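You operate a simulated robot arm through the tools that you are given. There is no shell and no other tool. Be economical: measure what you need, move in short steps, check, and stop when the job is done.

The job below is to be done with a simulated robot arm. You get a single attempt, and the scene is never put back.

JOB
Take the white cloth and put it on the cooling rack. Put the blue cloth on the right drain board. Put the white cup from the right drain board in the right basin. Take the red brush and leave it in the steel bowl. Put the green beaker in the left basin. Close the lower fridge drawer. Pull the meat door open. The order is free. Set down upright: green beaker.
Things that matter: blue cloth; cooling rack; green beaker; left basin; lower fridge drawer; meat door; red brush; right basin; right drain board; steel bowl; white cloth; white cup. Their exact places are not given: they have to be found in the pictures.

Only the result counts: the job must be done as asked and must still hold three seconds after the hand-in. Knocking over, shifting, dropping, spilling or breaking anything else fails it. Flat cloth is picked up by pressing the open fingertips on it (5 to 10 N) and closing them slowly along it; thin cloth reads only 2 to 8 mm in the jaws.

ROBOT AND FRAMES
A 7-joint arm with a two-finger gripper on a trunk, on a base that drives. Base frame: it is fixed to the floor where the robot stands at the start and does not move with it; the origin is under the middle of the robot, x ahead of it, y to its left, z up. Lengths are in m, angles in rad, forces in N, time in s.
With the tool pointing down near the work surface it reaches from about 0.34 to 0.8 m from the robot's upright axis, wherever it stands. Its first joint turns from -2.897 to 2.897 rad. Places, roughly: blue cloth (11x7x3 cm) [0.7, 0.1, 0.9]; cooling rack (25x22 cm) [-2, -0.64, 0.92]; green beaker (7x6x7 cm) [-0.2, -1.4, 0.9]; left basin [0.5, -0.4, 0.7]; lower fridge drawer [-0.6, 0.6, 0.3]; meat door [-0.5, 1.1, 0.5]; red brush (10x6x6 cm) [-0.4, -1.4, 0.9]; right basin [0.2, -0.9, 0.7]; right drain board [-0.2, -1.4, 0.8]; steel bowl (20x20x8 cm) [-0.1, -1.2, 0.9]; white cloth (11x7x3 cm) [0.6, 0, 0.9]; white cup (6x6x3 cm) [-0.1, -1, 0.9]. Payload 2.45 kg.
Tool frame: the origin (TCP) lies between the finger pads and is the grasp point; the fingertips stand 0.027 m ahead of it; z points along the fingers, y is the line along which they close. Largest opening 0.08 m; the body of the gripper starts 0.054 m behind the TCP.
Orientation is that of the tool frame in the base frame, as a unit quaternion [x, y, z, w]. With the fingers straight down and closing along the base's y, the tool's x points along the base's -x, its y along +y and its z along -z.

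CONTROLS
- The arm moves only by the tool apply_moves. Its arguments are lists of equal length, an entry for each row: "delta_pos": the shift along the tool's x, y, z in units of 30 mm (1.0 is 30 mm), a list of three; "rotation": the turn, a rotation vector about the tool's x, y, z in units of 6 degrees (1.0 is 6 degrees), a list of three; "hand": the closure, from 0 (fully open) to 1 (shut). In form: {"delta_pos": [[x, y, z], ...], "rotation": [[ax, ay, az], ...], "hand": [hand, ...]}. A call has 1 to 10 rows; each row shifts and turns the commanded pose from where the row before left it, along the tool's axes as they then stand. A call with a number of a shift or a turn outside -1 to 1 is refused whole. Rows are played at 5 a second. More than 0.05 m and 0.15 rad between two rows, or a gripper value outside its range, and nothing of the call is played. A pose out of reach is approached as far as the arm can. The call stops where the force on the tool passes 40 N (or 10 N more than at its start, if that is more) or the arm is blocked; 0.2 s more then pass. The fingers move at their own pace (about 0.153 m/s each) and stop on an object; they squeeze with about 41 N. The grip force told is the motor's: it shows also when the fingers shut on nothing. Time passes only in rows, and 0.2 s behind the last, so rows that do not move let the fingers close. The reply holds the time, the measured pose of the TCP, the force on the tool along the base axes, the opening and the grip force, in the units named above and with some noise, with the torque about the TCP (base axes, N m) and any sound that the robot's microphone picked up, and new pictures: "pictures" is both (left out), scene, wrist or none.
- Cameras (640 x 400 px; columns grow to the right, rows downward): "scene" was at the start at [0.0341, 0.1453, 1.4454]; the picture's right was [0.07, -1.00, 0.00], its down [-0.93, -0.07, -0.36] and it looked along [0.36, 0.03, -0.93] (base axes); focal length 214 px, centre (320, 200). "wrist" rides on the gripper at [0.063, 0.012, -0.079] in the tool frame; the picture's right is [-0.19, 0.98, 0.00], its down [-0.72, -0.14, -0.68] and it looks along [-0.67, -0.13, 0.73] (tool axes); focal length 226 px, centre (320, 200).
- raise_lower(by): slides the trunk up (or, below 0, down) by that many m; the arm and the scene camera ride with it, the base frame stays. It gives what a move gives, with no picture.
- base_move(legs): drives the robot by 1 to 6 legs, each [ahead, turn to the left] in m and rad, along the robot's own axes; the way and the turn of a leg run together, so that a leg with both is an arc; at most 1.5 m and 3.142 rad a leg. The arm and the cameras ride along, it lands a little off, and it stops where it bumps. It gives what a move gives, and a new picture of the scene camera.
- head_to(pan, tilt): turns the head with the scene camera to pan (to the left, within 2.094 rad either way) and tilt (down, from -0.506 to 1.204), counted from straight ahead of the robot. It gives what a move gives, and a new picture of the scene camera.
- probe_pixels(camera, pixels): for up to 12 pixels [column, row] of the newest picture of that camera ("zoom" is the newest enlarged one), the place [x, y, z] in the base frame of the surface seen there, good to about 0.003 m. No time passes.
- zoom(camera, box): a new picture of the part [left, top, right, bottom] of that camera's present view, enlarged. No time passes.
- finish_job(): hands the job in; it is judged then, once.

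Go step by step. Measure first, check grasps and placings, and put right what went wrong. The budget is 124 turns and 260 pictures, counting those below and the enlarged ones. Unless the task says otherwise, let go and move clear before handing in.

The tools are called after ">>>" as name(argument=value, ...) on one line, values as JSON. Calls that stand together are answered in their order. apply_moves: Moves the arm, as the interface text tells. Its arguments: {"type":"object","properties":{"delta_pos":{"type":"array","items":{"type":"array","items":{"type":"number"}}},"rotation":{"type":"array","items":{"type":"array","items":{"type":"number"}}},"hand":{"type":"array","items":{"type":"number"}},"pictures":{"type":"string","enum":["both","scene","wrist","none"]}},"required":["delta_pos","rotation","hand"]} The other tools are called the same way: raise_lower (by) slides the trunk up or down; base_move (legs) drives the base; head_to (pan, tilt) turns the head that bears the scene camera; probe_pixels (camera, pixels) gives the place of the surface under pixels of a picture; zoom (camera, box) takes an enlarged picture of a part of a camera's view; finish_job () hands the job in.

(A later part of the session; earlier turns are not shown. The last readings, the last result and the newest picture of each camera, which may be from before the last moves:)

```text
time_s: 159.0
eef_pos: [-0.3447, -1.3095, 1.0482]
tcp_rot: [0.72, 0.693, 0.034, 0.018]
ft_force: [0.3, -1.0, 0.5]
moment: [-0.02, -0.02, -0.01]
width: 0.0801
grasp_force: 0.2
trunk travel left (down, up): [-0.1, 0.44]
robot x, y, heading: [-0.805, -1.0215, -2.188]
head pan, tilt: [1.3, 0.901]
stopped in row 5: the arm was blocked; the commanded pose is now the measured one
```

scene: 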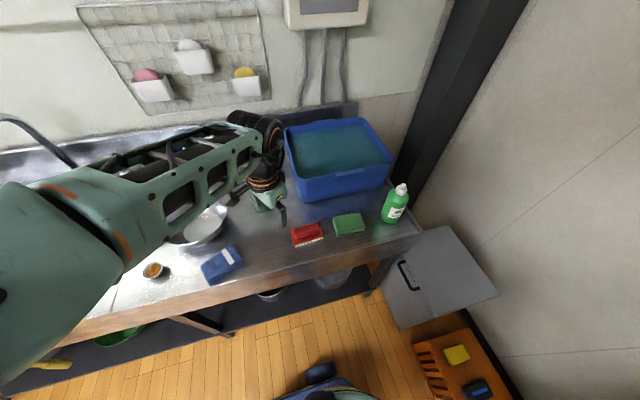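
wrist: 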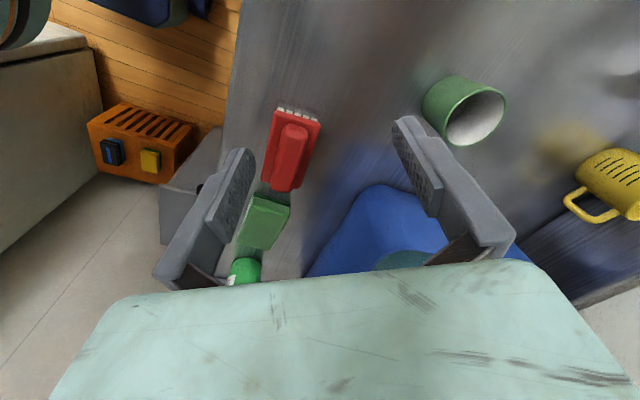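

The arm's wrist seems at a turn limit whose free direction is −z. I'll turn the hand the long way (−150°) so it grips the handle with the camera on the other side. First 10 steps.

>>> apply_moves(delta_pos=[[0, 0, -0.3], [0, 0, -0.3], [0, 0, 0], [0, 0, 0], [0, 0, 0], [0, 0, 0], [0, 0, 0], [0, 0, 0], [0, 0, 0], [0, 0, 0]], rotation=[[0, 0, -1], [0, 0, -1], [0, 0, -1], [0, 0, -1], [0, 0, -1], [0, 0, -1], [0, 0, -1], [0, 0, -1], [0, 0, -1], [0, 0, -1]], hand=[0, 0, 0, 0, 0, 0, 0, 0, 0, 0], pictures="none")

>>> apply_moves(delta_pos=[[0, 0, 0], [0, 0, 0], [0, 0, 0], [0, 0, 0], [0, 0, 0], [0, 0, 0], [0, 0, 0], [0, 0, 0], [0, 0, 0], [0, 0, 0]], rotation=[[0, 0, -1], [0, 0, -1], [0, 0, -1], [0, 0, -1], [0, 0, -1], [0, 0, -1], [0, 0, -1], [0, 0, -1], [0, 0, -1], [0, 0, -1]], hand=[0, 0, 0, 0, 0, 0, 0, 0, 0, 0], pictures="both")

```text
time_s: 161.4
eef_pos: [-0.3302, -1.2763, 1.0526]
tcp_rot: [0.241, 0.97, 0.018, 0.019]
ft_force: [-0.2, -0.1, -0.5]
moment: [0.01, 0.01, -0.04]
width: 0.0802
grasp_force: 0.1
trunk travel left (down, up): [-0.1, 0.44]
robot x, y, heading: [-0.8105, -1.0201, -2.193]
head pan, tilt: [1.3, 0.901]
stopped in row 10: the arm was blocked; the commanded pose is now the measured one
```

```text
time_s: 163.8
eef_pos: [-0.3146, -1.239, 1.0409]
tcp_rot: [-0.312, 0.95, 0.01, 0.013]
ft_force: [-0.1, -0.3, -0.3]
moment: [-0.01, 0.0, 0.01]
width: 0.0802
grasp_force: 0.0
trunk travel left (down, up): [-0.1, 0.44]
robot x, y, heading: [-0.8064, -1.0229, -2.188]
head pan, tilt: [1.3, 0.901]
stopped in row 10: the arm was blocked; the commanded pose is now the measured one
```

scene: 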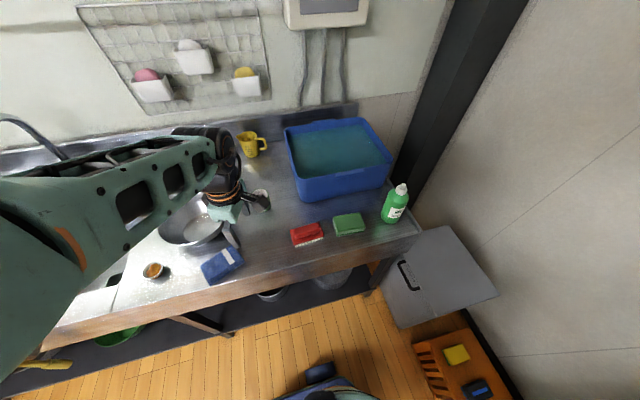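
wrist: 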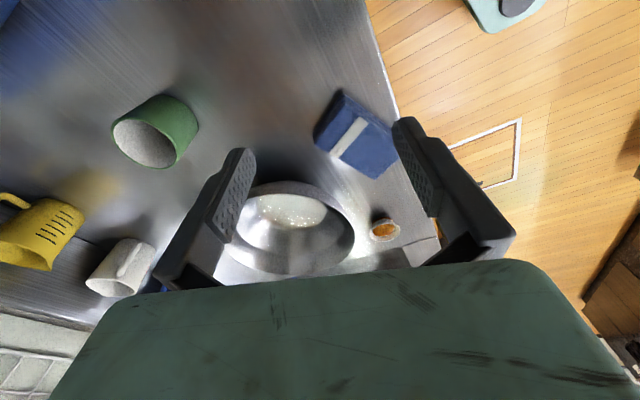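

The arm can't swing further forward in its present posture, but works when targets are left-behind. Turning the base right ~0.4 rad puts the drain board more behind-left.

>>> base_move(legs=[[0, -0.42]])

>>> apply_moves(delta_pos=[[0, 0, 0], [0, 0, 0], [0, 0, 0]], rotation=[[0, 0, -0.5], [0, 0, -0.5], [0, 0, -0.5]], hand=[0, 0, 0], pictures="both")

```text
time_s: 165.5
eef_pos: [-0.4437, -1.4212, 1.0415]
tcp_rot: [-0.108, 0.994, 0.006, 0.014]
ft_force: [-0.3, 0.8, 0.3]
moment: [0.0, 0.0, -0.02]
width: 0.08
grasp_force: 0.0
trunk travel left (down, up): [-0.1, 0.44]
robot x, y, heading: [-0.81, -1.021, -2.607]
head pan, tilt: [1.3, 0.901]
```

scene: 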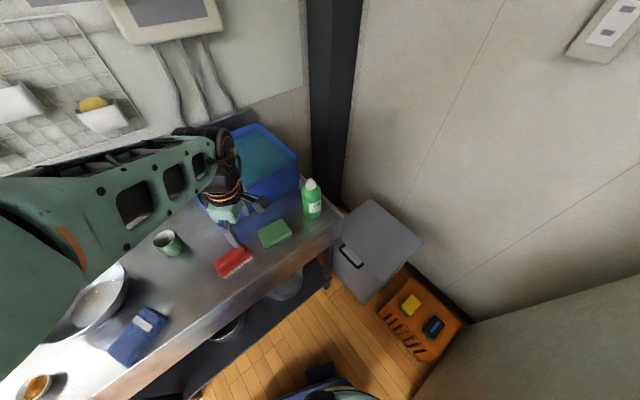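

```text
time_s: 166.3
eef_pos: [-0.4408, -1.4153, 1.039]
tcp_rot: [-0.192, 0.981, 0.006, 0.013]
ft_force: [0.0, 0.4, 0.1]
moment: [0.02, -0.02, -0.01]
width: 0.0801
grasp_force: 0.1
trunk travel left (down, up): [-0.1, 0.44]
robot x, y, heading: [-0.8138, -1.022, -2.609]
head pan, tilt: [1.3, 0.901]
```

scene: 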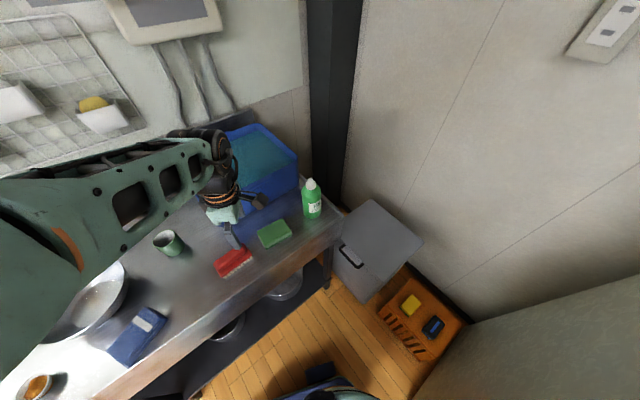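
wrist: 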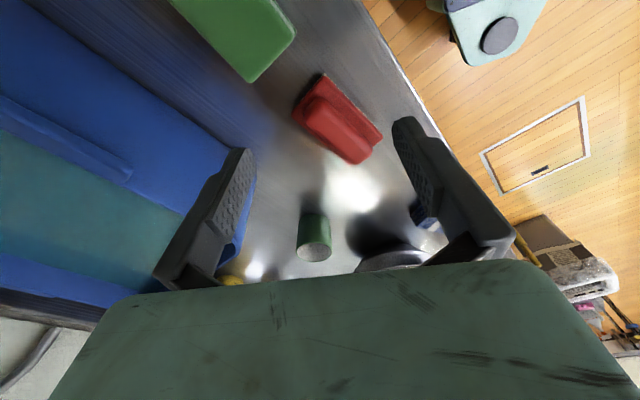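

Now the hand is over the brush area with freedom. I rotate to the handle's axis and go above the handle.

>>> apply_moves(delta_pos=[[0, 0, 0], [0, 0, 0], [0, 0, 0], [0, 0, 0], [0, 0, 0], [0, 0, 0], [-0.9, -0.38, 0], [-0.9, -0.38, 0]], rotation=[[0, 0, -1], [0, 0, -1], [0, 0, -1], [0, 0, -1], [0, 0, -1], [0, 0, -1], [0, 0, 0], [0, 0, 0]], hand=[0, 0, 0, 0, 0, 0, 0, 0], pictures="both")

```text
time_s: 168.1
eef_pos: [-0.3973, -1.3894, 1.0435]
tcp_rot: [-0.479, 0.878, -0.001, 0.015]
ft_force: [0.9, -0.3, 0.6]
moment: [-0.03, -0.02, 0.02]
width: 0.0799
grasp_force: 0.0
trunk travel left (down, up): [-0.1, 0.44]
robot x, y, heading: [-0.8089, -1.0264, -2.604]
head pan, tilt: [1.3, 0.901]
```

scene: 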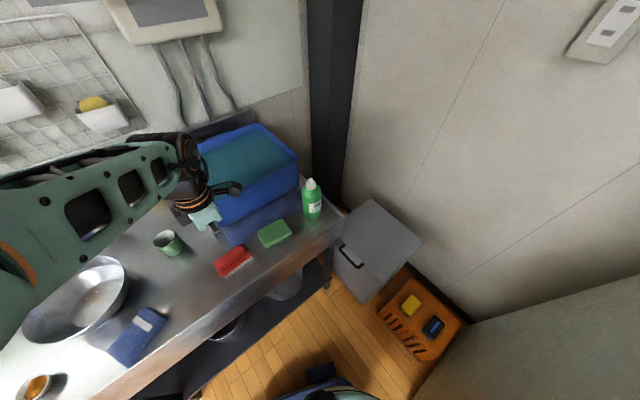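
wrist: 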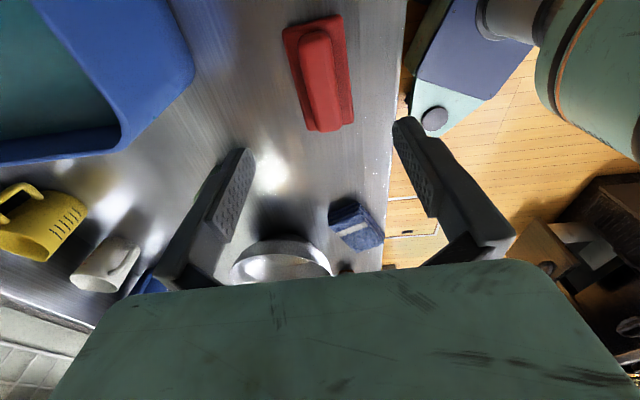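

The brush is right under the fingers (expected spot (320,87) in the wrist picture). Descend and grip the handle.

>>> apply_moves(delta_pos=[[-0.2, 0, 1], [0, 0, 1], [0, 0, 1], [0, 0, 1], [0, 0, 0.5]], rotation=[[0, 0, 0], [0, 0, 0], [0, 0, 0], [0, 0, 0], [0, 0, 0]], hand=[0.2, 0.2, 0.2, 0.2, 0.2], pictures="both")

>>> zoom(camera="scene", box=[150, 190, 310, 290])

```text
time_s: 169.3
eef_pos: [-0.3889, -1.3813, 0.9075]
tcp_rot: [-0.48, 0.877, 0.0, 0.016]
ft_force: [0.3, -0.1, 0.8]
moment: [0.0, -0.01, 0.01]
width: 0.0639
grasp_force: 0.0
trunk travel left (down, up): [-0.1, 0.44]
robot x, y, heading: [-0.8095, -1.021, -2.617]
head pan, tilt: [1.3, 0.901]
```

scene: 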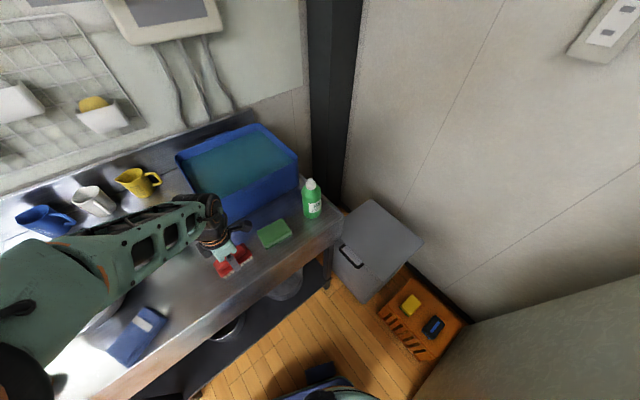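
wrist: 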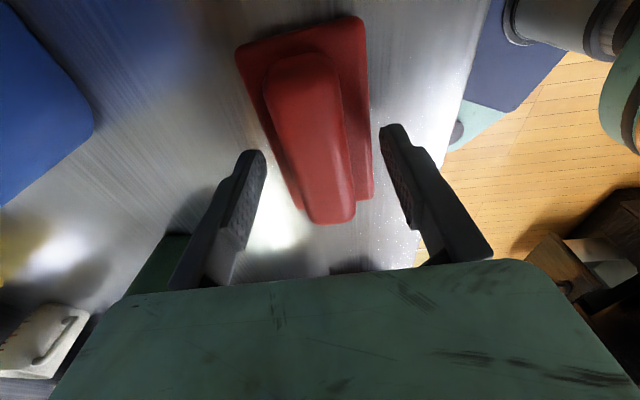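

```text
4.00 times, centred on (230, 240) of scene
```

zoom: 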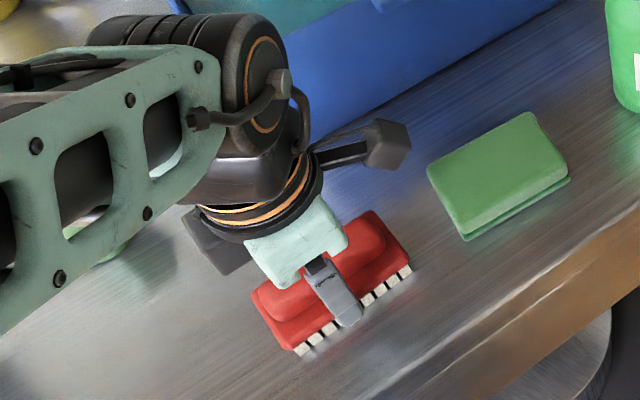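

Fingers straddle the handle. Close.

>>> apply_moves(delta_pos=[[0, 0, 0.05], [0, 0, 0], [0, 0, 0], [0, 0, 0]], rotation=[[0, 0, 0], [0, 0, 0], [0, 0, 0], [0, 0, 0]], hand=[0.5, 0.8, 1, 1], pictures="none")

>>> apply_moves(delta_pos=[[0, 0, -0.5], [0, 0, -1], [0, 0, -1], [0, 0, -1], [0, 0, -1]], rotation=[[0, 0, 0], [0, 0, 0], [0, 0, 0], [0, 0, 0], [0, 0, 0]], hand=[1, 1, 1, 1, 1], pictures="both")

```text
time_s: 170.3
eef_pos: [-0.3904, -1.3814, 0.9074]
tcp_rot: [-0.481, 0.876, 0.0, 0.016]
ft_force: [0.9, 0.2, 11.6]
moment: [-0.14, -0.33, 0.06]
width: 0.055
grasp_force: 40.9
trunk travel left (down, up): [-0.1, 0.44]
robot x, y, heading: [-0.8119, -1.0219, -2.613]
head pan, tilt: [1.3, 0.901]
```

```text
time_s: 171.5
eef_pos: [-0.3938, -1.3833, 1.0411]
tcp_rot: [-0.48, 0.877, 0.0, 0.015]
ft_force: [0.2, -0.9, -1.8]
moment: [0.04, 0.02, -0.01]
width: 0.055
grasp_force: 41.7
trunk travel left (down, up): [-0.1, 0.44]
robot x, y, heading: [-0.8085, -1.0201, -2.609]
head pan, tilt: [1.3, 0.901]
```

scene: 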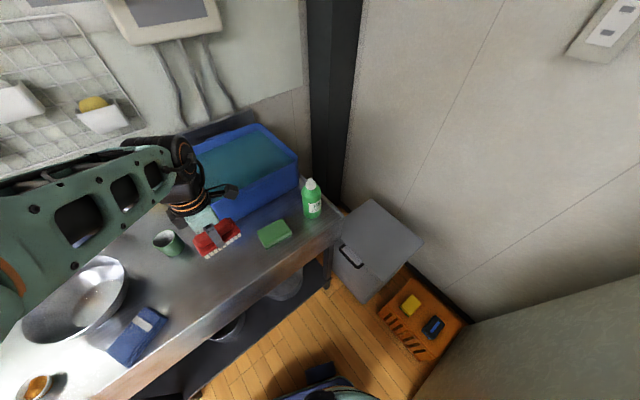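
wrist: 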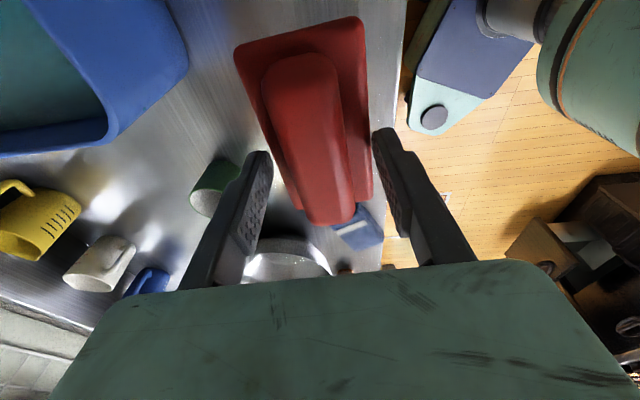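

Brush held (55 mm). Now locate the bowl.

>>> probe_pixels(camera="scene", pixels=[[126, 285], [110, 260], [118, 305], [95, 322], [60, 340], [95, 295], [80, 310], [125, 295], [70, 270]])

>>> head_to(pan=1.8, tilt=0.9)

```text
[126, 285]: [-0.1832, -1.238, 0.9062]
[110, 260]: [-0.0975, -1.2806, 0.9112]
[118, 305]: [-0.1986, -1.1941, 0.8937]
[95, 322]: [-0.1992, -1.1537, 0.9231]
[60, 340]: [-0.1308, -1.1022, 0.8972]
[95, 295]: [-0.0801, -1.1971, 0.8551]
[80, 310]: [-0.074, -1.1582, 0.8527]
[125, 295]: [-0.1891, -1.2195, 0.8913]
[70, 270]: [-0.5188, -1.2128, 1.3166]
```

```text
time_s: 172.4
eef_pos: [-0.3928, -1.3827, 1.0397]
tcp_rot: [-0.48, 0.877, 0.0, 0.016]
ft_force: [-0.3, 0.5, -1.2]
moment: [0.02, 0.02, 0.0]
width: 0.0551
grasp_force: 41.2
trunk travel left (down, up): [-0.1, 0.44]
robot x, y, heading: [-0.8094, -1.0226, -2.612]
head pan, tilt: [1.799, 0.901]
```

scene: 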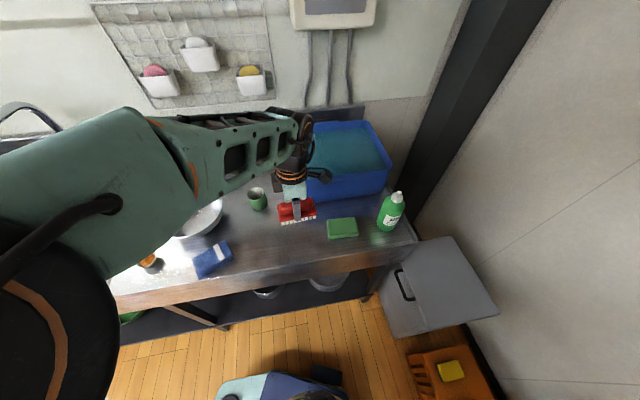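

Bowl centre ≈ [-0.103,-1.187], rim ≈0.925. Move the brush over it.

>>> apply_moves(delta_pos=[[-1, -0.43, -0.5], [-1, -0.43, -0.5], [-1, -0.43, 0], [-1, -0.43, 0], [-1, -0.43, 0], [-1, -0.43, 0], [-1, -0.43, 0], [-1, -0.43, 0], [-1, -0.43, 0], [-1, -0.43, 0]], rotation=[[0, 0, 0], [0, 0, 0], [0, 0, 0], [0, 0, 0], [0, 0, 0], [0, 0, 0], [0, 0, 0], [0, 0, 0], [0, 0, 0], [0, 0, 0]], hand=[1, 1, 1, 1, 1, 1, 1, 1, 1, 1], pictures="wrist")

>>> head_to(pan=2.09, tilt=0.9)

```text
time_s: 174.6
eef_pos: [-0.1241, -1.2014, 1.0784]
tcp_rot: [-0.481, 0.877, 0.0, 0.016]
ft_force: [0.0, -0.4, -0.2]
moment: [-0.02, -0.02, -0.01]
width: 0.0551
grasp_force: 41.1
trunk travel left (down, up): [-0.1, 0.44]
robot x, y, heading: [-0.8098, -1.0243, -2.605]
head pan, tilt: [1.799, 0.901]
```

wrist: 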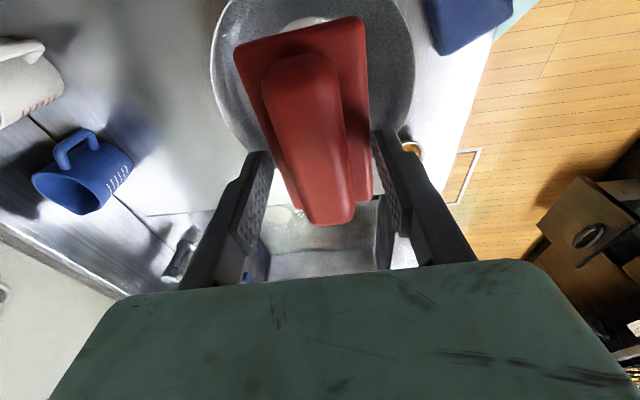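

```text
time_s: 175.4
eef_pos: [-0.1242, -1.2009, 1.0811]
tcp_rot: [-0.481, 0.876, 0.0, 0.016]
ft_force: [0.7, -0.5, -1.2]
moment: [0.02, 0.0, 0.0]
width: 0.0548
grasp_force: 40.9
trunk travel left (down, up): [-0.1, 0.44]
robot x, y, heading: [-0.8083, -1.0252, -2.6]
head pan, tilt: [2.089, 0.901]
```

scene: 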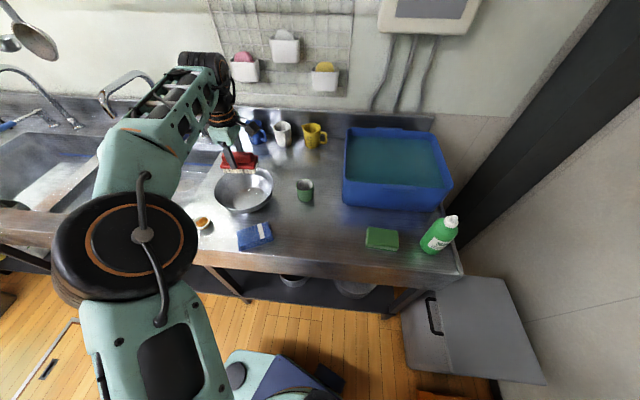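

>>> probe_pixels(camera="scene", pixels=[[216, 188], [271, 180], [258, 172], [225, 200], [268, 195], [244, 204]])

>>> probe_pixels(camera="wrist", pixels=[[214, 80], [218, 100], [411, 80], [405, 120], [232, 20], [400, 15]])

```text
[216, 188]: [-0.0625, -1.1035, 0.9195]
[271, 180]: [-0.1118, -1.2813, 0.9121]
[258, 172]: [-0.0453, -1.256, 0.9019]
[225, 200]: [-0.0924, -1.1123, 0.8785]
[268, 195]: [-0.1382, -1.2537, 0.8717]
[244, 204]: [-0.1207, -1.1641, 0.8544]
```

```text
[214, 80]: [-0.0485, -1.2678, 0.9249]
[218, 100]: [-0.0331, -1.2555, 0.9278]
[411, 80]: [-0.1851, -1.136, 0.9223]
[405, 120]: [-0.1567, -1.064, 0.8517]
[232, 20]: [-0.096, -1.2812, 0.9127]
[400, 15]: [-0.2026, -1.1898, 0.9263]
```

Shift 20 mm and lower the brush into the bowl.

>>> apply_moves(delta_pos=[[-0.69, -0.27, 0.5], [0, 0, 1], [0, 0, 1], [0, 0, 1], [0, 0, 0.5], [0, 0, 0.3], [0, 0, 0.2]], rotation=[[0, 0, 0], [0, 0, 0], [0, 0, 0], [0, 0, 0], [0, 0, 0], [0, 0, 0], [0, 0, 0]], hand=[1, 1, 1, 1, 1, 1, 1], pictures="wrist")

>>> zoom(camera="scene", box=[160, 130, 320, 230])

```text
time_s: 177.0
eef_pos: [-0.1034, -1.1844, 0.9464]
tcp_rot: [-0.481, 0.877, 0.001, 0.015]
ft_force: [0.1, 0.0, -1.2]
moment: [0.03, 0.01, 0.04]
width: 0.0551
grasp_force: 41.1
trunk travel left (down, up): [-0.1, 0.44]
robot x, y, heading: [-0.81, -1.0228, -2.607]
head pan, tilt: [2.089, 0.901]
```

wrist: 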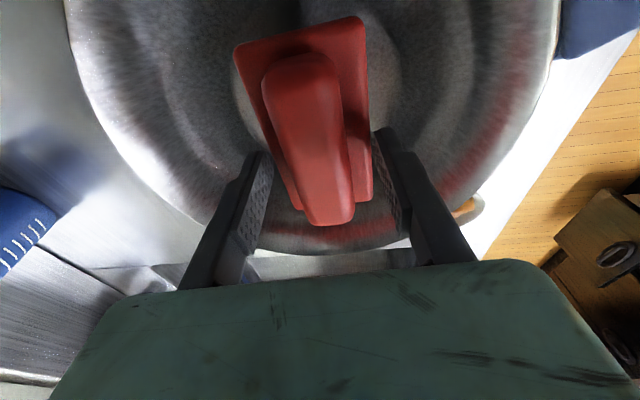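

```text
4.00 times, centred on (240, 180) of scene
```

zoom: 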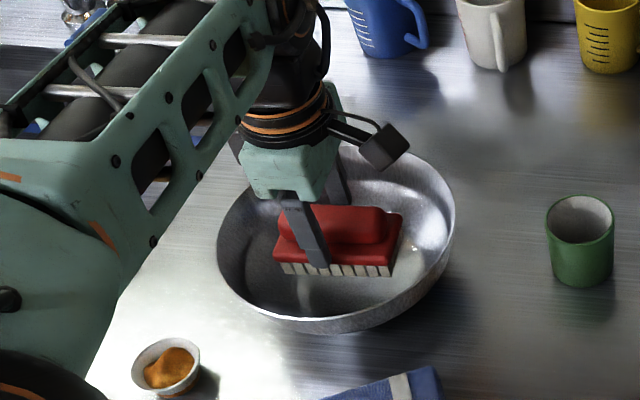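

Nicely inside the bowl. Lower in small steps to contact.

>>> apply_moves(delta_pos=[[0, 0, 0.3], [0, 0, 0.2], [0, 0, 0.15], [0, 0, 0.15], [0, 0, 0.1]], rotation=[[0, 0, 0], [0, 0, 0], [0, 0, 0], [0, 0, 0], [0, 0, 0]], hand=[1, 1, 1, 1, 1], pictures="none")

```text
time_s: 178.2
eef_pos: [-0.1024, -1.184, 0.9204]
tcp_rot: [-0.48, 0.877, 0.001, 0.015]
ft_force: [0.2, -1.1, 0.1]
moment: [-0.09, 0.0, 0.0]
width: 0.0549
grasp_force: 41.1
trunk travel left (down, up): [-0.1, 0.44]
robot x, y, heading: [-0.8103, -1.0205, -2.61]
head pan, tilt: [2.089, 0.901]
```

>>> apply_moves(delta_pos=[[0, 0, 0.1], [0, 0, 0.08]], rotation=[[0, 0, 0], [0, 0, 0]], hand=[1, 1], pictures="none")

```text
time_s: 178.8
eef_pos: [-0.1027, -1.184, 0.9186]
tcp_rot: [-0.481, 0.877, -0.001, 0.017]
ft_force: [-1.6, -2.6, 27.6]
moment: [0.18, 0.31, 0.02]
width: 0.0549
grasp_force: 41.4
trunk travel left (down, up): [-0.1, 0.44]
robot x, y, heading: [-0.8128, -1.0213, -2.61]
head pan, tilt: [2.089, 0.901]
```

Contact at 28 N. Ease, release partially and rise.

>>> apply_moves(delta_pos=[[0, 0, -0.08], [0, 0, 0], [0, 0, 0], [0, 0, -0.5], [0, 0, -1], [0, 0, -1], [0, 0, -1], [0, 0, -1]], rotation=[[0, 0, 0], [0, 0, 0], [0, 0, 0], [0, 0, 0], [0, 0, 0], [0, 0, 0], [0, 0, 0], [0, 0, 0]], hand=[0.22, 0.22, 0.22, 0.22, 0.22, 0.22, 0.22, 0.22], pictures="both")

>>> zoom(camera="scene", box=[160, 130, 320, 230])

```text
time_s: 180.6
eef_pos: [-0.1061, -1.186, 1.052]
tcp_rot: [-0.48, 0.877, 0.001, 0.015]
ft_force: [0.9, 0.9, 0.6]
moment: [0.0, 0.01, 0.02]
width: 0.0623
grasp_force: 0.0
trunk travel left (down, up): [-0.1, 0.44]
robot x, y, heading: [-0.8092, -1.0215, -2.605]
head pan, tilt: [2.089, 0.901]
```

scene: 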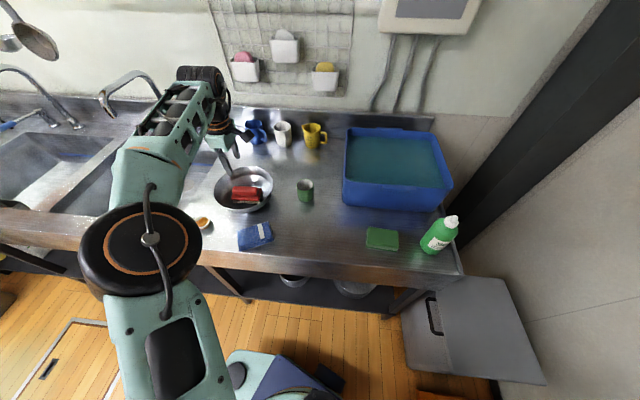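
wrist: 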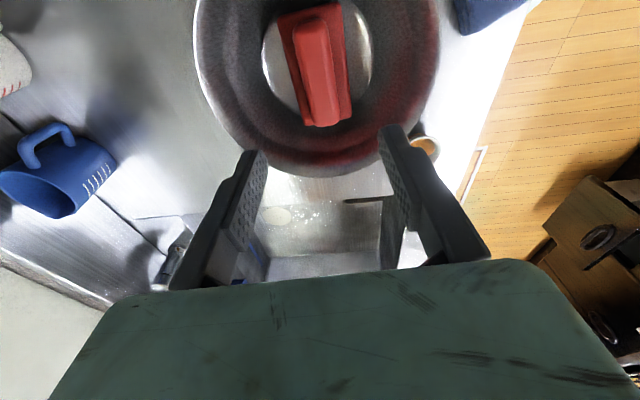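

```text
4.00 times, centred on (240, 180) of scene
```

zoom: 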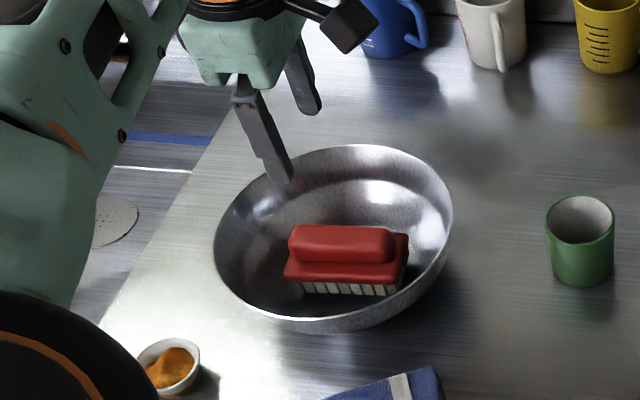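

Brush lies in the bowl. Next the white cup: probe its rim.

>>> probe_pixels(camera="zoom", pixels=[[135, 362], [198, 362], [172, 340], [155, 384], [186, 345], [145, 380], [197, 380], [168, 395], [168, 362]])

```text
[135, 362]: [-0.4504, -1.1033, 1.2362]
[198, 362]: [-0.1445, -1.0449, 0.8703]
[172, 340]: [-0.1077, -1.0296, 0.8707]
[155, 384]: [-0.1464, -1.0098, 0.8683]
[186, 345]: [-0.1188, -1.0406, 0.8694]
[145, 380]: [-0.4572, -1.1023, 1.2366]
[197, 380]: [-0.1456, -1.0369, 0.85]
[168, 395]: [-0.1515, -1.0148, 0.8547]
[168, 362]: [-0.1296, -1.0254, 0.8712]
```

Cup centre ≈ [-0.131,-1.026], rim z 0.871. Move above with open jaws.

>>> apply_moves(delta_pos=[[-0.777, 0.739, 0], [-0.777, 0.739, 0], [-0.777, 0.739, 0], [-0.777, 0.739, 0], [-0.777, 0.739, 0], [0, 0, 1], [0, 0, 1], [0, 0, 1]], rotation=[[0, 0, 0], [0, 0, 0], [0, 0, 0], [0, 0, 0], [0, 0, 0], [0, 0, 0], [0, 0, 0], [0, 0, 0]], hand=[0, 0, 0, 0, 0, 0, 0, 0], pictures="wrist")

>>> probe_pixels(camera="wrist", pixels=[[320, 120], [300, 120], [340, 120], [320, 105], [320, 140]])

```text
time_s: 182.4
eef_pos: [-0.1341, -1.0266, 0.9638]
tcp_rot: [-0.481, 0.877, 0.001, 0.016]
ft_force: [-0.6, 0.4, -0.4]
moment: [0.03, 0.03, -0.02]
width: 0.0801
grasp_force: 0.0
trunk travel left (down, up): [-0.1, 0.44]
robot x, y, heading: [-0.8106, -1.0232, -2.606]
head pan, tilt: [2.089, 0.901]
```

wrist: 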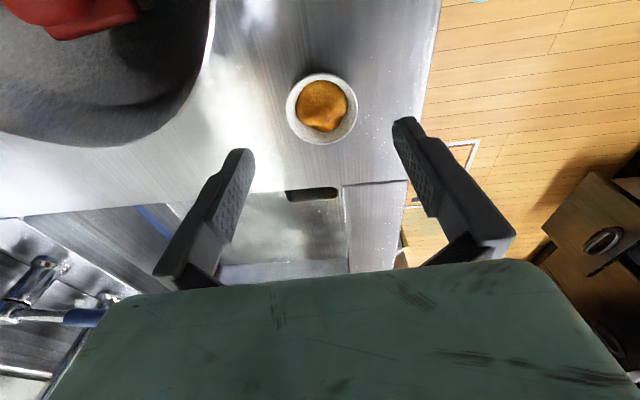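

```text
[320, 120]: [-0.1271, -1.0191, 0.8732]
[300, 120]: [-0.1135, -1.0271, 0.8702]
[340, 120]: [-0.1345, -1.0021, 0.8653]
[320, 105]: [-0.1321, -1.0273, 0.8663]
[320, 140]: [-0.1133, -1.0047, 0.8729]
```

Well centred. Descend and grip.

>>> apply_moves(delta_pos=[[0, 0, 0.9], [0, 0, 0.9], [0, 0, 0.75], [0, 0, 0], [0, 0, 0], [0, 0, 0]], rotation=[[0, 0, 0], [0, 0, 0], [0, 0, 0], [0, 0, 0], [0, 0, 0], [0, 0, 0]], hand=[0, 0, 0, 0.5, 1, 1], pictures="wrist")

```text
time_s: 183.8
eef_pos: [-0.1325, -1.0264, 0.8882]
tcp_rot: [-0.48, 0.877, 0.0, 0.016]
ft_force: [-0.1, -0.2, 0.0]
moment: [-0.03, 0.01, -0.02]
width: 0.0448
grasp_force: 41.5
trunk travel left (down, up): [-0.1, 0.44]
robot x, y, heading: [-0.8095, -1.0209, -2.604]
head pan, tilt: [2.089, 0.901]
```

wrist: 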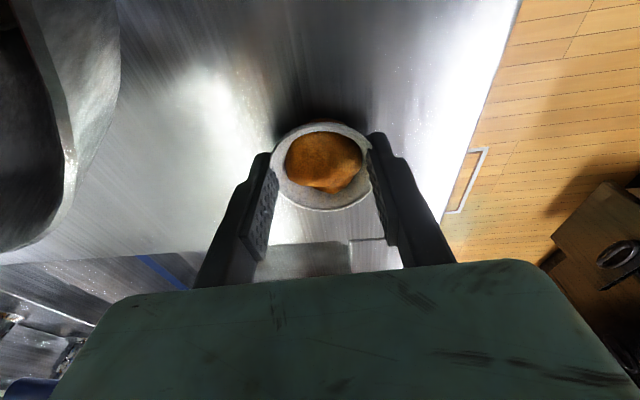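

Cup gripped (45 mm). Lift, turn the base back and reverse toward the right basin.

>>> apply_moves(delta_pos=[[0, 0, -0.5], [0, 0, -0.8], [0, 0, -0.9], [0, 0, -0.9], [0, 0, -0.9], [0, 0, -0.9], [0, 0, -0.9]], rotation=[[0, 0, 0], [0, 0, 0], [0, 0, 0], [0, 0, 0], [0, 0, 0], [0, 0, 0], [0, 0, 0]], hand=[1, 1, 1, 1, 1, 1, 1], pictures="none")

>>> base_move(legs=[[0, 0.42], [-0.35, 0]])

```text
time_s: 185.4
eef_pos: [-0.1371, -1.0302, 1.0609]
tcp_rot: [-0.48, 0.877, 0.0, 0.014]
ft_force: [0.4, -0.2, -0.4]
moment: [0.01, 0.02, 0.02]
width: 0.0452
grasp_force: 40.7
trunk travel left (down, up): [-0.1, 0.44]
robot x, y, heading: [-0.8106, -1.0245, -2.609]
head pan, tilt: [2.089, 0.901]
```

```text
time_s: 188.9
eef_pos: [0.0092, -0.4658, 1.0611]
tcp_rot: [-0.654, 0.757, 0.004, 0.014]
ft_force: [-0.1, -0.8, 0.3]
moment: [-0.03, 0.03, -0.01]
width: 0.0452
grasp_force: 40.9
trunk travel left (down, up): [-0.1, 0.44]
robot x, y, heading: [-0.606, -0.7354, -2.181]
head pan, tilt: [2.089, 0.901]
```

scene: 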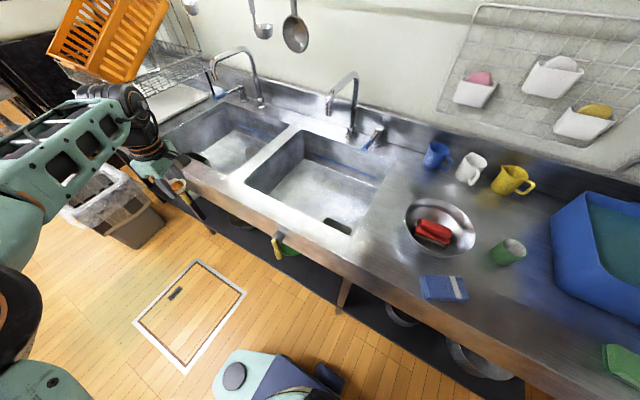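

The right basin is at about (320,185) now; probe its floor and rims.

>>> probe_pixels(camera="scene", pixels=[[310, 190], [295, 185], [330, 200], [270, 185], [350, 185], [335, 227], [300, 205], [248, 178], [352, 240], [375, 180], [285, 150]])

```text
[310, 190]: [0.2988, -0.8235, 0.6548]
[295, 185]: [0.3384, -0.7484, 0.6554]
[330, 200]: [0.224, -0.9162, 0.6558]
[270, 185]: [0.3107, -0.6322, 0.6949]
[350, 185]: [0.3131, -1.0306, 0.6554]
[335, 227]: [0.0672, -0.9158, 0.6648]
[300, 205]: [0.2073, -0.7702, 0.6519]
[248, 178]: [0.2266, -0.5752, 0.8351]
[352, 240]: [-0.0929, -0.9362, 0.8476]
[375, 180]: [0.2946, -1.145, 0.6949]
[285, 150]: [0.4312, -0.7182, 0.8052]
```

I'll reverse another 0.12 m for reach, and check the faucet's position.

>>> probe_pixels(camera="scene", pixels=[[330, 100], [329, 110], [353, 78], [350, 120], [375, 135], [365, 145], [214, 72], [240, 55]])

>>> base_move(legs=[[-0.12, -0.01]])

```text
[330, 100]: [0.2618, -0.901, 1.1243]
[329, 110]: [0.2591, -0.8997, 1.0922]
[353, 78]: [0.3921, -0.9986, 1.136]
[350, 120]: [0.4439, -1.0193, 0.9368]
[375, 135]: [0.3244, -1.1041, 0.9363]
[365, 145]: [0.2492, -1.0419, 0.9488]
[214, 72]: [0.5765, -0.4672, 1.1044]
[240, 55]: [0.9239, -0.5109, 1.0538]
```

```text
time_s: 190.2
eef_pos: [0.0813, -0.3752, 1.0606]
tcp_rot: [-0.65, 0.76, 0.005, 0.015]
ft_force: [0.3, -0.1, -0.2]
moment: [0.02, 0.0, -0.02]
width: 0.0455
grasp_force: 41.0
trunk travel left (down, up): [-0.1, 0.44]
robot x, y, heading: [-0.5375, -0.638, -2.195]
head pan, tilt: [2.089, 0.901]
```

scene: 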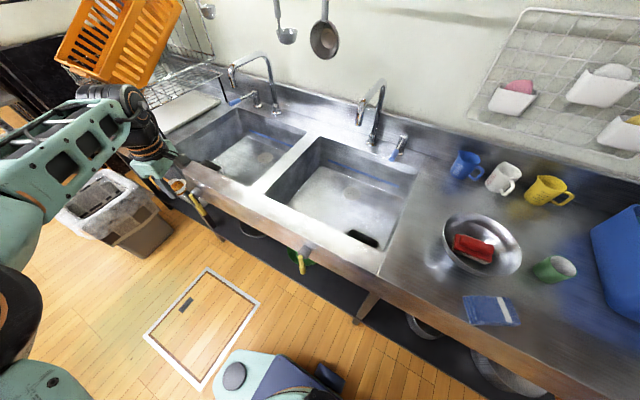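

Spout tip is at u≈-0.58, n≈-0.73, so I aim for u -0.52, n -0.59: [0.179,-0.766].

>>> apply_moves(delta_pos=[[0.951, -0.403, 0], [0.951, -0.403, 0], [0.951, -0.403, 0], [0.951, -0.403, 0], [0.951, -0.403, 0], [0.951, -0.403, 0], [0.951, -0.403, 0], [0.951, -0.403, 0], [0.951, -0.403, 0], [0.951, -0.403, 0]], rotation=[[0, 0, 0], [0, 0, 0], [0, 0, 0], [0, 0, 0], [0, 0, 0], [0, 0, 0], [0, 0, 0], [0, 0, 0], [0, 0, 0], [0, 0, 0]], hand=[1, 1, 1, 1, 1, 1, 1, 1, 1, 1], pictures="none")

>>> apply_moves(delta_pos=[[0.951, -0.403, 0], [0.951, -0.403, 0], [0.951, -0.403, 0], [0, 0, 1], [0, 0, 1], [0, 0, 1], [0, 0, 1], [0, 0, 1], [0, 0, 1], [0, 0, 1]], rotation=[[0, 0, 0], [0, 0, 0], [0, 0, 0], [0, 0, 0], [0, 0, 0], [0, 0, 0], [0, 0, 0], [0, 0, 0], [0, 0, 0], [0, 0, 0]], hand=[1, 1, 1, 1, 1, 1, 1, 1, 1, 1], pictures="both")

```text
time_s: 192.4
eef_pos: [0.1582, -0.6758, 1.0531]
tcp_rot: [-0.65, 0.76, 0.004, 0.015]
ft_force: [-0.6, 0.4, 0.3]
moment: [-0.02, -0.02, -0.01]
width: 0.0453
grasp_force: 41.1
trunk travel left (down, up): [-0.1, 0.44]
robot x, y, heading: [-0.5383, -0.6356, -2.192]
head pan, tilt: [2.089, 0.901]
```

```text
time_s: 194.8
eef_pos: [0.1921, -0.7134, 0.8526]
tcp_rot: [-0.674, 0.739, -0.001, 0.018]
ft_force: [0.1, 0.2, 0.3]
moment: [-0.01, 0.0, -0.02]
width: 0.0455
grasp_force: 40.9
trunk travel left (down, up): [-0.1, 0.44]
robot x, y, heading: [-0.5345, -0.6404, -2.194]
head pan, tilt: [2.089, 0.901]
stopped in row 10: the arm was blocked; the commanded pose is now the measured one
```

scene: 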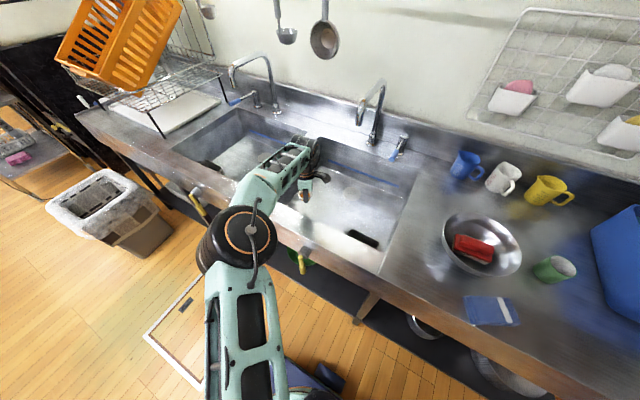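
wrist: 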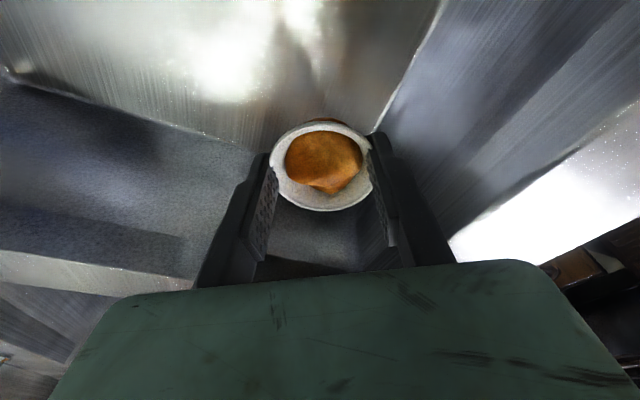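

The arm blocks again at this bearing. I turn the base 0.12 rad right (the hand swings within the basin) and lower the trunk.

>>> base_move(legs=[[0, -0.12]])

>>> raise_lower(by=-0.09)

>>> apply_moves(delta_pos=[[0, 0, 0.5], [0, 0, 0.5], [0, 0, 0.4]], rotation=[[0, 0, 0], [0, 0, 0], [0, 0, 0]], hand=[1, 1, 1], pictures="both")

```text
time_s: 195.8
eef_pos: [0.1767, -0.8009, 0.8526]
tcp_rot: [-0.628, 0.778, -0.002, 0.018]
ft_force: [0.1, -0.1, -0.8]
moment: [-0.03, -0.02, -0.02]
width: 0.0453
grasp_force: 40.7
trunk travel left (down, up): [-0.1, 0.44]
robot x, y, heading: [-0.5389, -0.6393, -2.316]
head pan, tilt: [2.089, 0.901]
```

scene: 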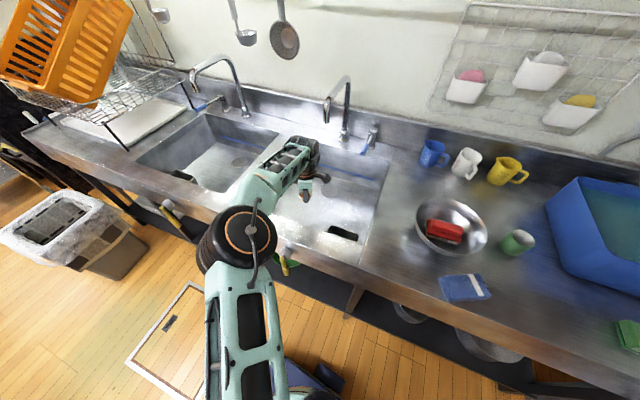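

```text
time_s: 197.0
eef_pos: [0.1772, -0.7998, 0.7632]
tcp_rot: [-0.627, 0.778, -0.003, 0.019]
ft_force: [-0.4, -0.2, 0.4]
moment: [0.04, 0.01, 0.03]
width: 0.0452
grasp_force: 41.0
trunk travel left (down, up): [-0.01, 0.53]
robot x, y, heading: [-0.5356, -0.6368, -2.314]
head pan, tilt: [2.089, 0.901]
```

```text
time_s: 197.8
eef_pos: [0.1799, -0.7924, 0.7229]
tcp_rot: [-0.632, 0.774, -0.004, 0.021]
ft_force: [0.4, 0.2, -0.7]
moment: [0.01, 0.01, -0.01]
width: 0.045
grasp_force: 41.0
trunk travel left (down, up): [-0.01, 0.53]
robot x, y, heading: [-0.5379, -0.6378, -2.313]
head pan, tilt: [2.089, 0.901]
```

scene: 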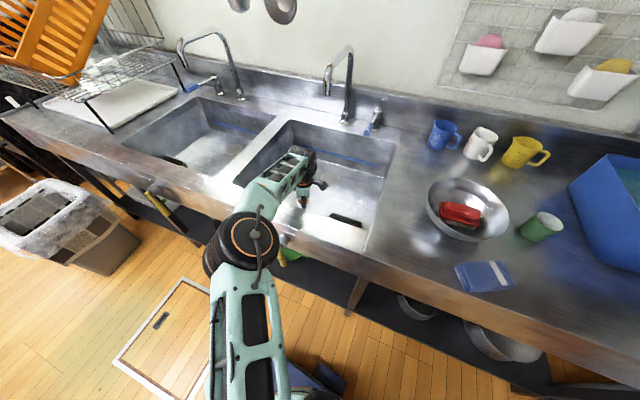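
wrist: 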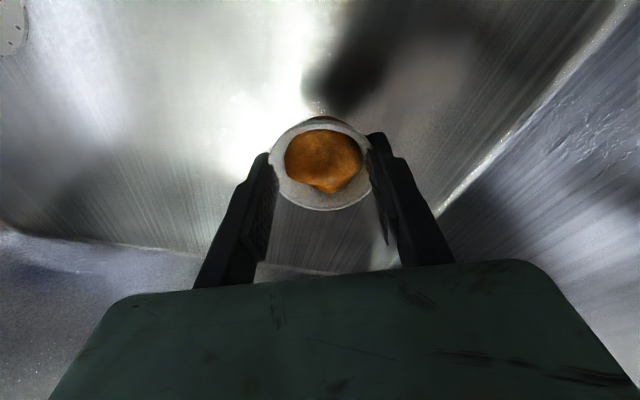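

Over the basin floor at [0.18,-0.79]; need about 28 mm more.

>>> apply_moves(delta_pos=[[0, 0, 0.3], [0, 0, 0.3], [0, 0, 0.2], [0, 0, 0.12]], rotation=[[0, 0, 0], [0, 0, 0], [0, 0, 0], [0, 0, 0]], hand=[1, 1, 1, 1], pictures="none")

```text
time_s: 198.8
eef_pos: [0.1847, -0.7863, 0.6993]
tcp_rot: [-0.635, 0.772, -0.005, 0.022]
ft_force: [-0.8, -0.2, 0.0]
moment: [0.0, 0.01, 0.01]
width: 0.0418
grasp_force: 40.2
trunk travel left (down, up): [-0.01, 0.53]
robot x, y, heading: [-0.5367, -0.6361, -2.312]
head pan, tilt: [2.089, 0.901]
```

>>> apply_moves(delta_pos=[[0, 0, 0.1], [0, 0, 0.1]], rotation=[[0, 0, 0], [0, 0, 0]], hand=[1, 1], pictures="wrist")

```text
time_s: 199.4
eef_pos: [0.1854, -0.7838, 0.6936]
tcp_rot: [-0.636, 0.771, -0.007, 0.021]
ft_force: [-1.4, 0.9, -0.4]
moment: [-0.02, 0.0, 0.01]
width: 0.0415
grasp_force: 41.0
trunk travel left (down, up): [-0.01, 0.53]
robot x, y, heading: [-0.5373, -0.6367, -2.31]
head pan, tilt: [2.089, 0.901]
```

wrist: 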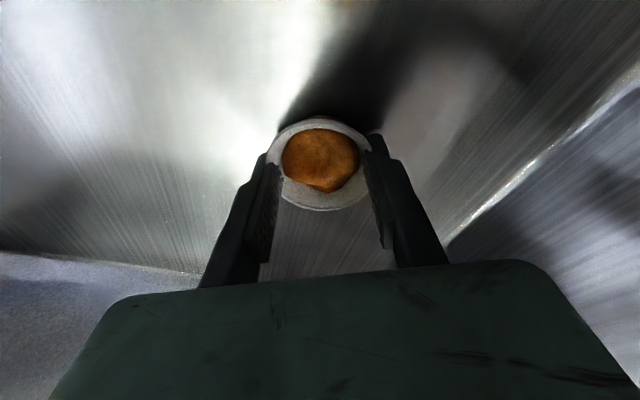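

The cup is at floor level (fingers slid slightly down its taper). Open and rise.

>>> apply_moves(delta_pos=[[0, 0, 0.03], [0, 0, 0], [0, 0, 0], [0, 0, -0.5], [0, 0, -1], [0, 0, -1], [0, 0, -1], [0, 0, -1], [0, 0, -1]], rotation=[[0, 0, 0], [0, 0, 0], [0, 0, 0], [0, 0, 0], [0, 0, 0], [0, 0, 0], [0, 0, 0], [0, 0, 0], [0, 0, 0]], hand=[0.3, 0.1, 0, 0, 0, 0, 0, 0, 0], pictures="wrist")

>>> raise_lower(by=0.2)

```text
time_s: 201.4
eef_pos: [0.1734, -0.8026, 0.8523]
tcp_rot: [-0.628, 0.778, -0.004, 0.019]
ft_force: [-0.2, 0.4, -0.2]
moment: [0.01, 0.0, 0.01]
width: 0.0802
grasp_force: 0.1
trunk travel left (down, up): [-0.01, 0.53]
robot x, y, heading: [-0.5362, -0.6399, -2.314]
head pan, tilt: [2.089, 0.901]
```

wrist: 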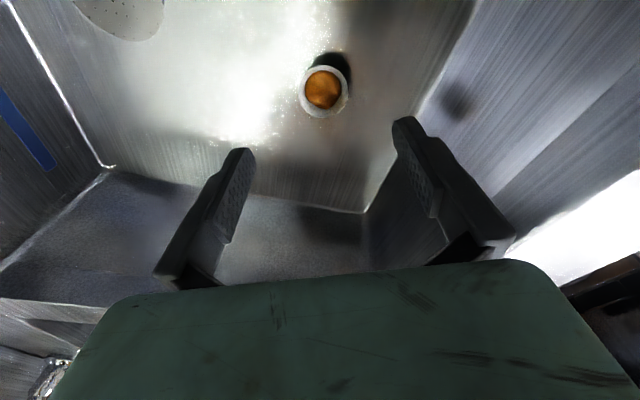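

```text
time_s: 203.6
eef_pos: [0.1727, -0.8008, 1.0517]
tcp_rot: [-0.628, 0.778, -0.002, 0.019]
ft_force: [-0.4, 1.0, 0.6]
moment: [-0.02, -0.01, 0.01]
width: 0.0798
grasp_force: 0.1
trunk travel left (down, up): [-0.21, 0.33]
robot x, y, heading: [-0.5389, -0.6348, -2.314]
head pan, tilt: [2.089, 0.901]
```

The cup stands upright in the right basin. Retract, and drive back to the spot used for the brush to fetch the green beaker.

>>> apply_moves(delta_pos=[[-0.41, 0.96, 0], [-0.41, 0.96, 0], [-0.41, 0.96, 0], [-0.41, 0.96, 0], [-0.41, 0.96, 0], [-0.41, 0.96, 0], [-0.41, 0.96, 0], [-0.41, 0.96, 0]], rotation=[[0, 0, 0], [0, 0, 0], [0, 0, 0], [0, 0, 0], [0, 0, 0], [0, 0, 0], [0, 0, 0], [0, 0, 0]], hand=[0, 0, 0, 0, 0, 0, 0, 0], pictures="none")

>>> base_move(legs=[[0, 0.12], [0.46, 0], [0, -0.41]])

>>> raise_lower(by=-0.1)

>>> head_to(pan=1.8, tilt=0.9)

```text
time_s: 205.4
eef_pos: [-0.0326, -0.6588, 1.0489]
tcp_rot: [-0.627, 0.779, -0.001, 0.02]
ft_force: [-0.5, -0.3, -0.5]
moment: [0.02, -0.01, 0.01]
width: 0.0801
grasp_force: 0.1
trunk travel left (down, up): [-0.21, 0.33]
robot x, y, heading: [-0.5373, -0.6366, -2.316]
head pan, tilt: [2.089, 0.901]
```

```text
time_s: 210.0
eef_pos: [-0.3261, -1.1744, 1.0478]
tcp_rot: [-0.508, 0.861, -0.005, 0.018]
ft_force: [1.0, 0.2, -0.2]
moment: [-0.01, -0.02, 0.0]
width: 0.0799
grasp_force: 0.0
trunk travel left (down, up): [-0.21, 0.33]
robot x, y, heading: [-0.8036, -1.0059, -2.61]
head pan, tilt: [2.089, 0.901]
```

scene: 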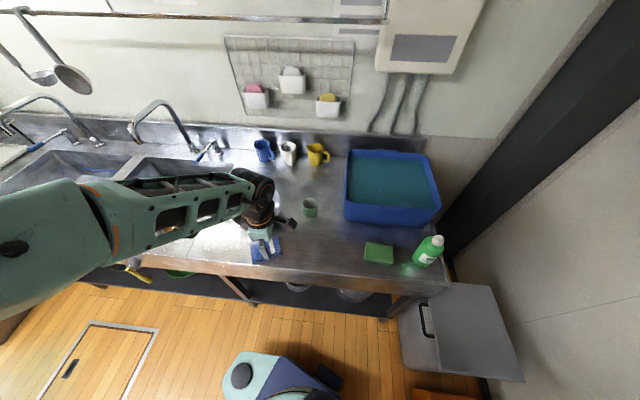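

```text
time_s: 211.3
eef_pos: [-0.3267, -1.1744, 0.9478]
tcp_rot: [-0.508, 0.861, -0.006, 0.018]
ft_force: [-0.6, -0.1, -0.8]
moment: [0.03, 0.0, 0.01]
width: 0.0801
grasp_force: 0.0
trunk travel left (down, up): [-0.11, 0.43]
robot x, y, heading: [-0.8059, -1.0074, -2.609]
head pan, tilt: [2.089, 0.901]
```

```text
time_s: 212.1
eef_pos: [-0.3267, -1.1728, 0.9484]
tcp_rot: [-0.508, 0.861, -0.006, 0.018]
ft_force: [-0.7, -0.4, 0.3]
moment: [0.01, 0.0, -0.03]
width: 0.0798
grasp_force: 0.0
trunk travel left (down, up): [-0.11, 0.43]
robot x, y, heading: [-0.8052, -1.0095, -2.606]
head pan, tilt: [1.799, 0.901]
```

scene: 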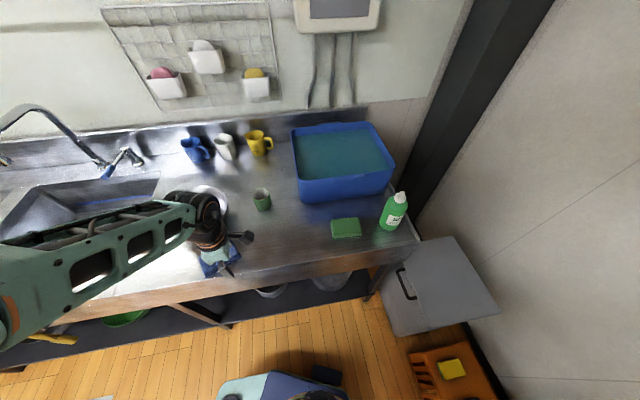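

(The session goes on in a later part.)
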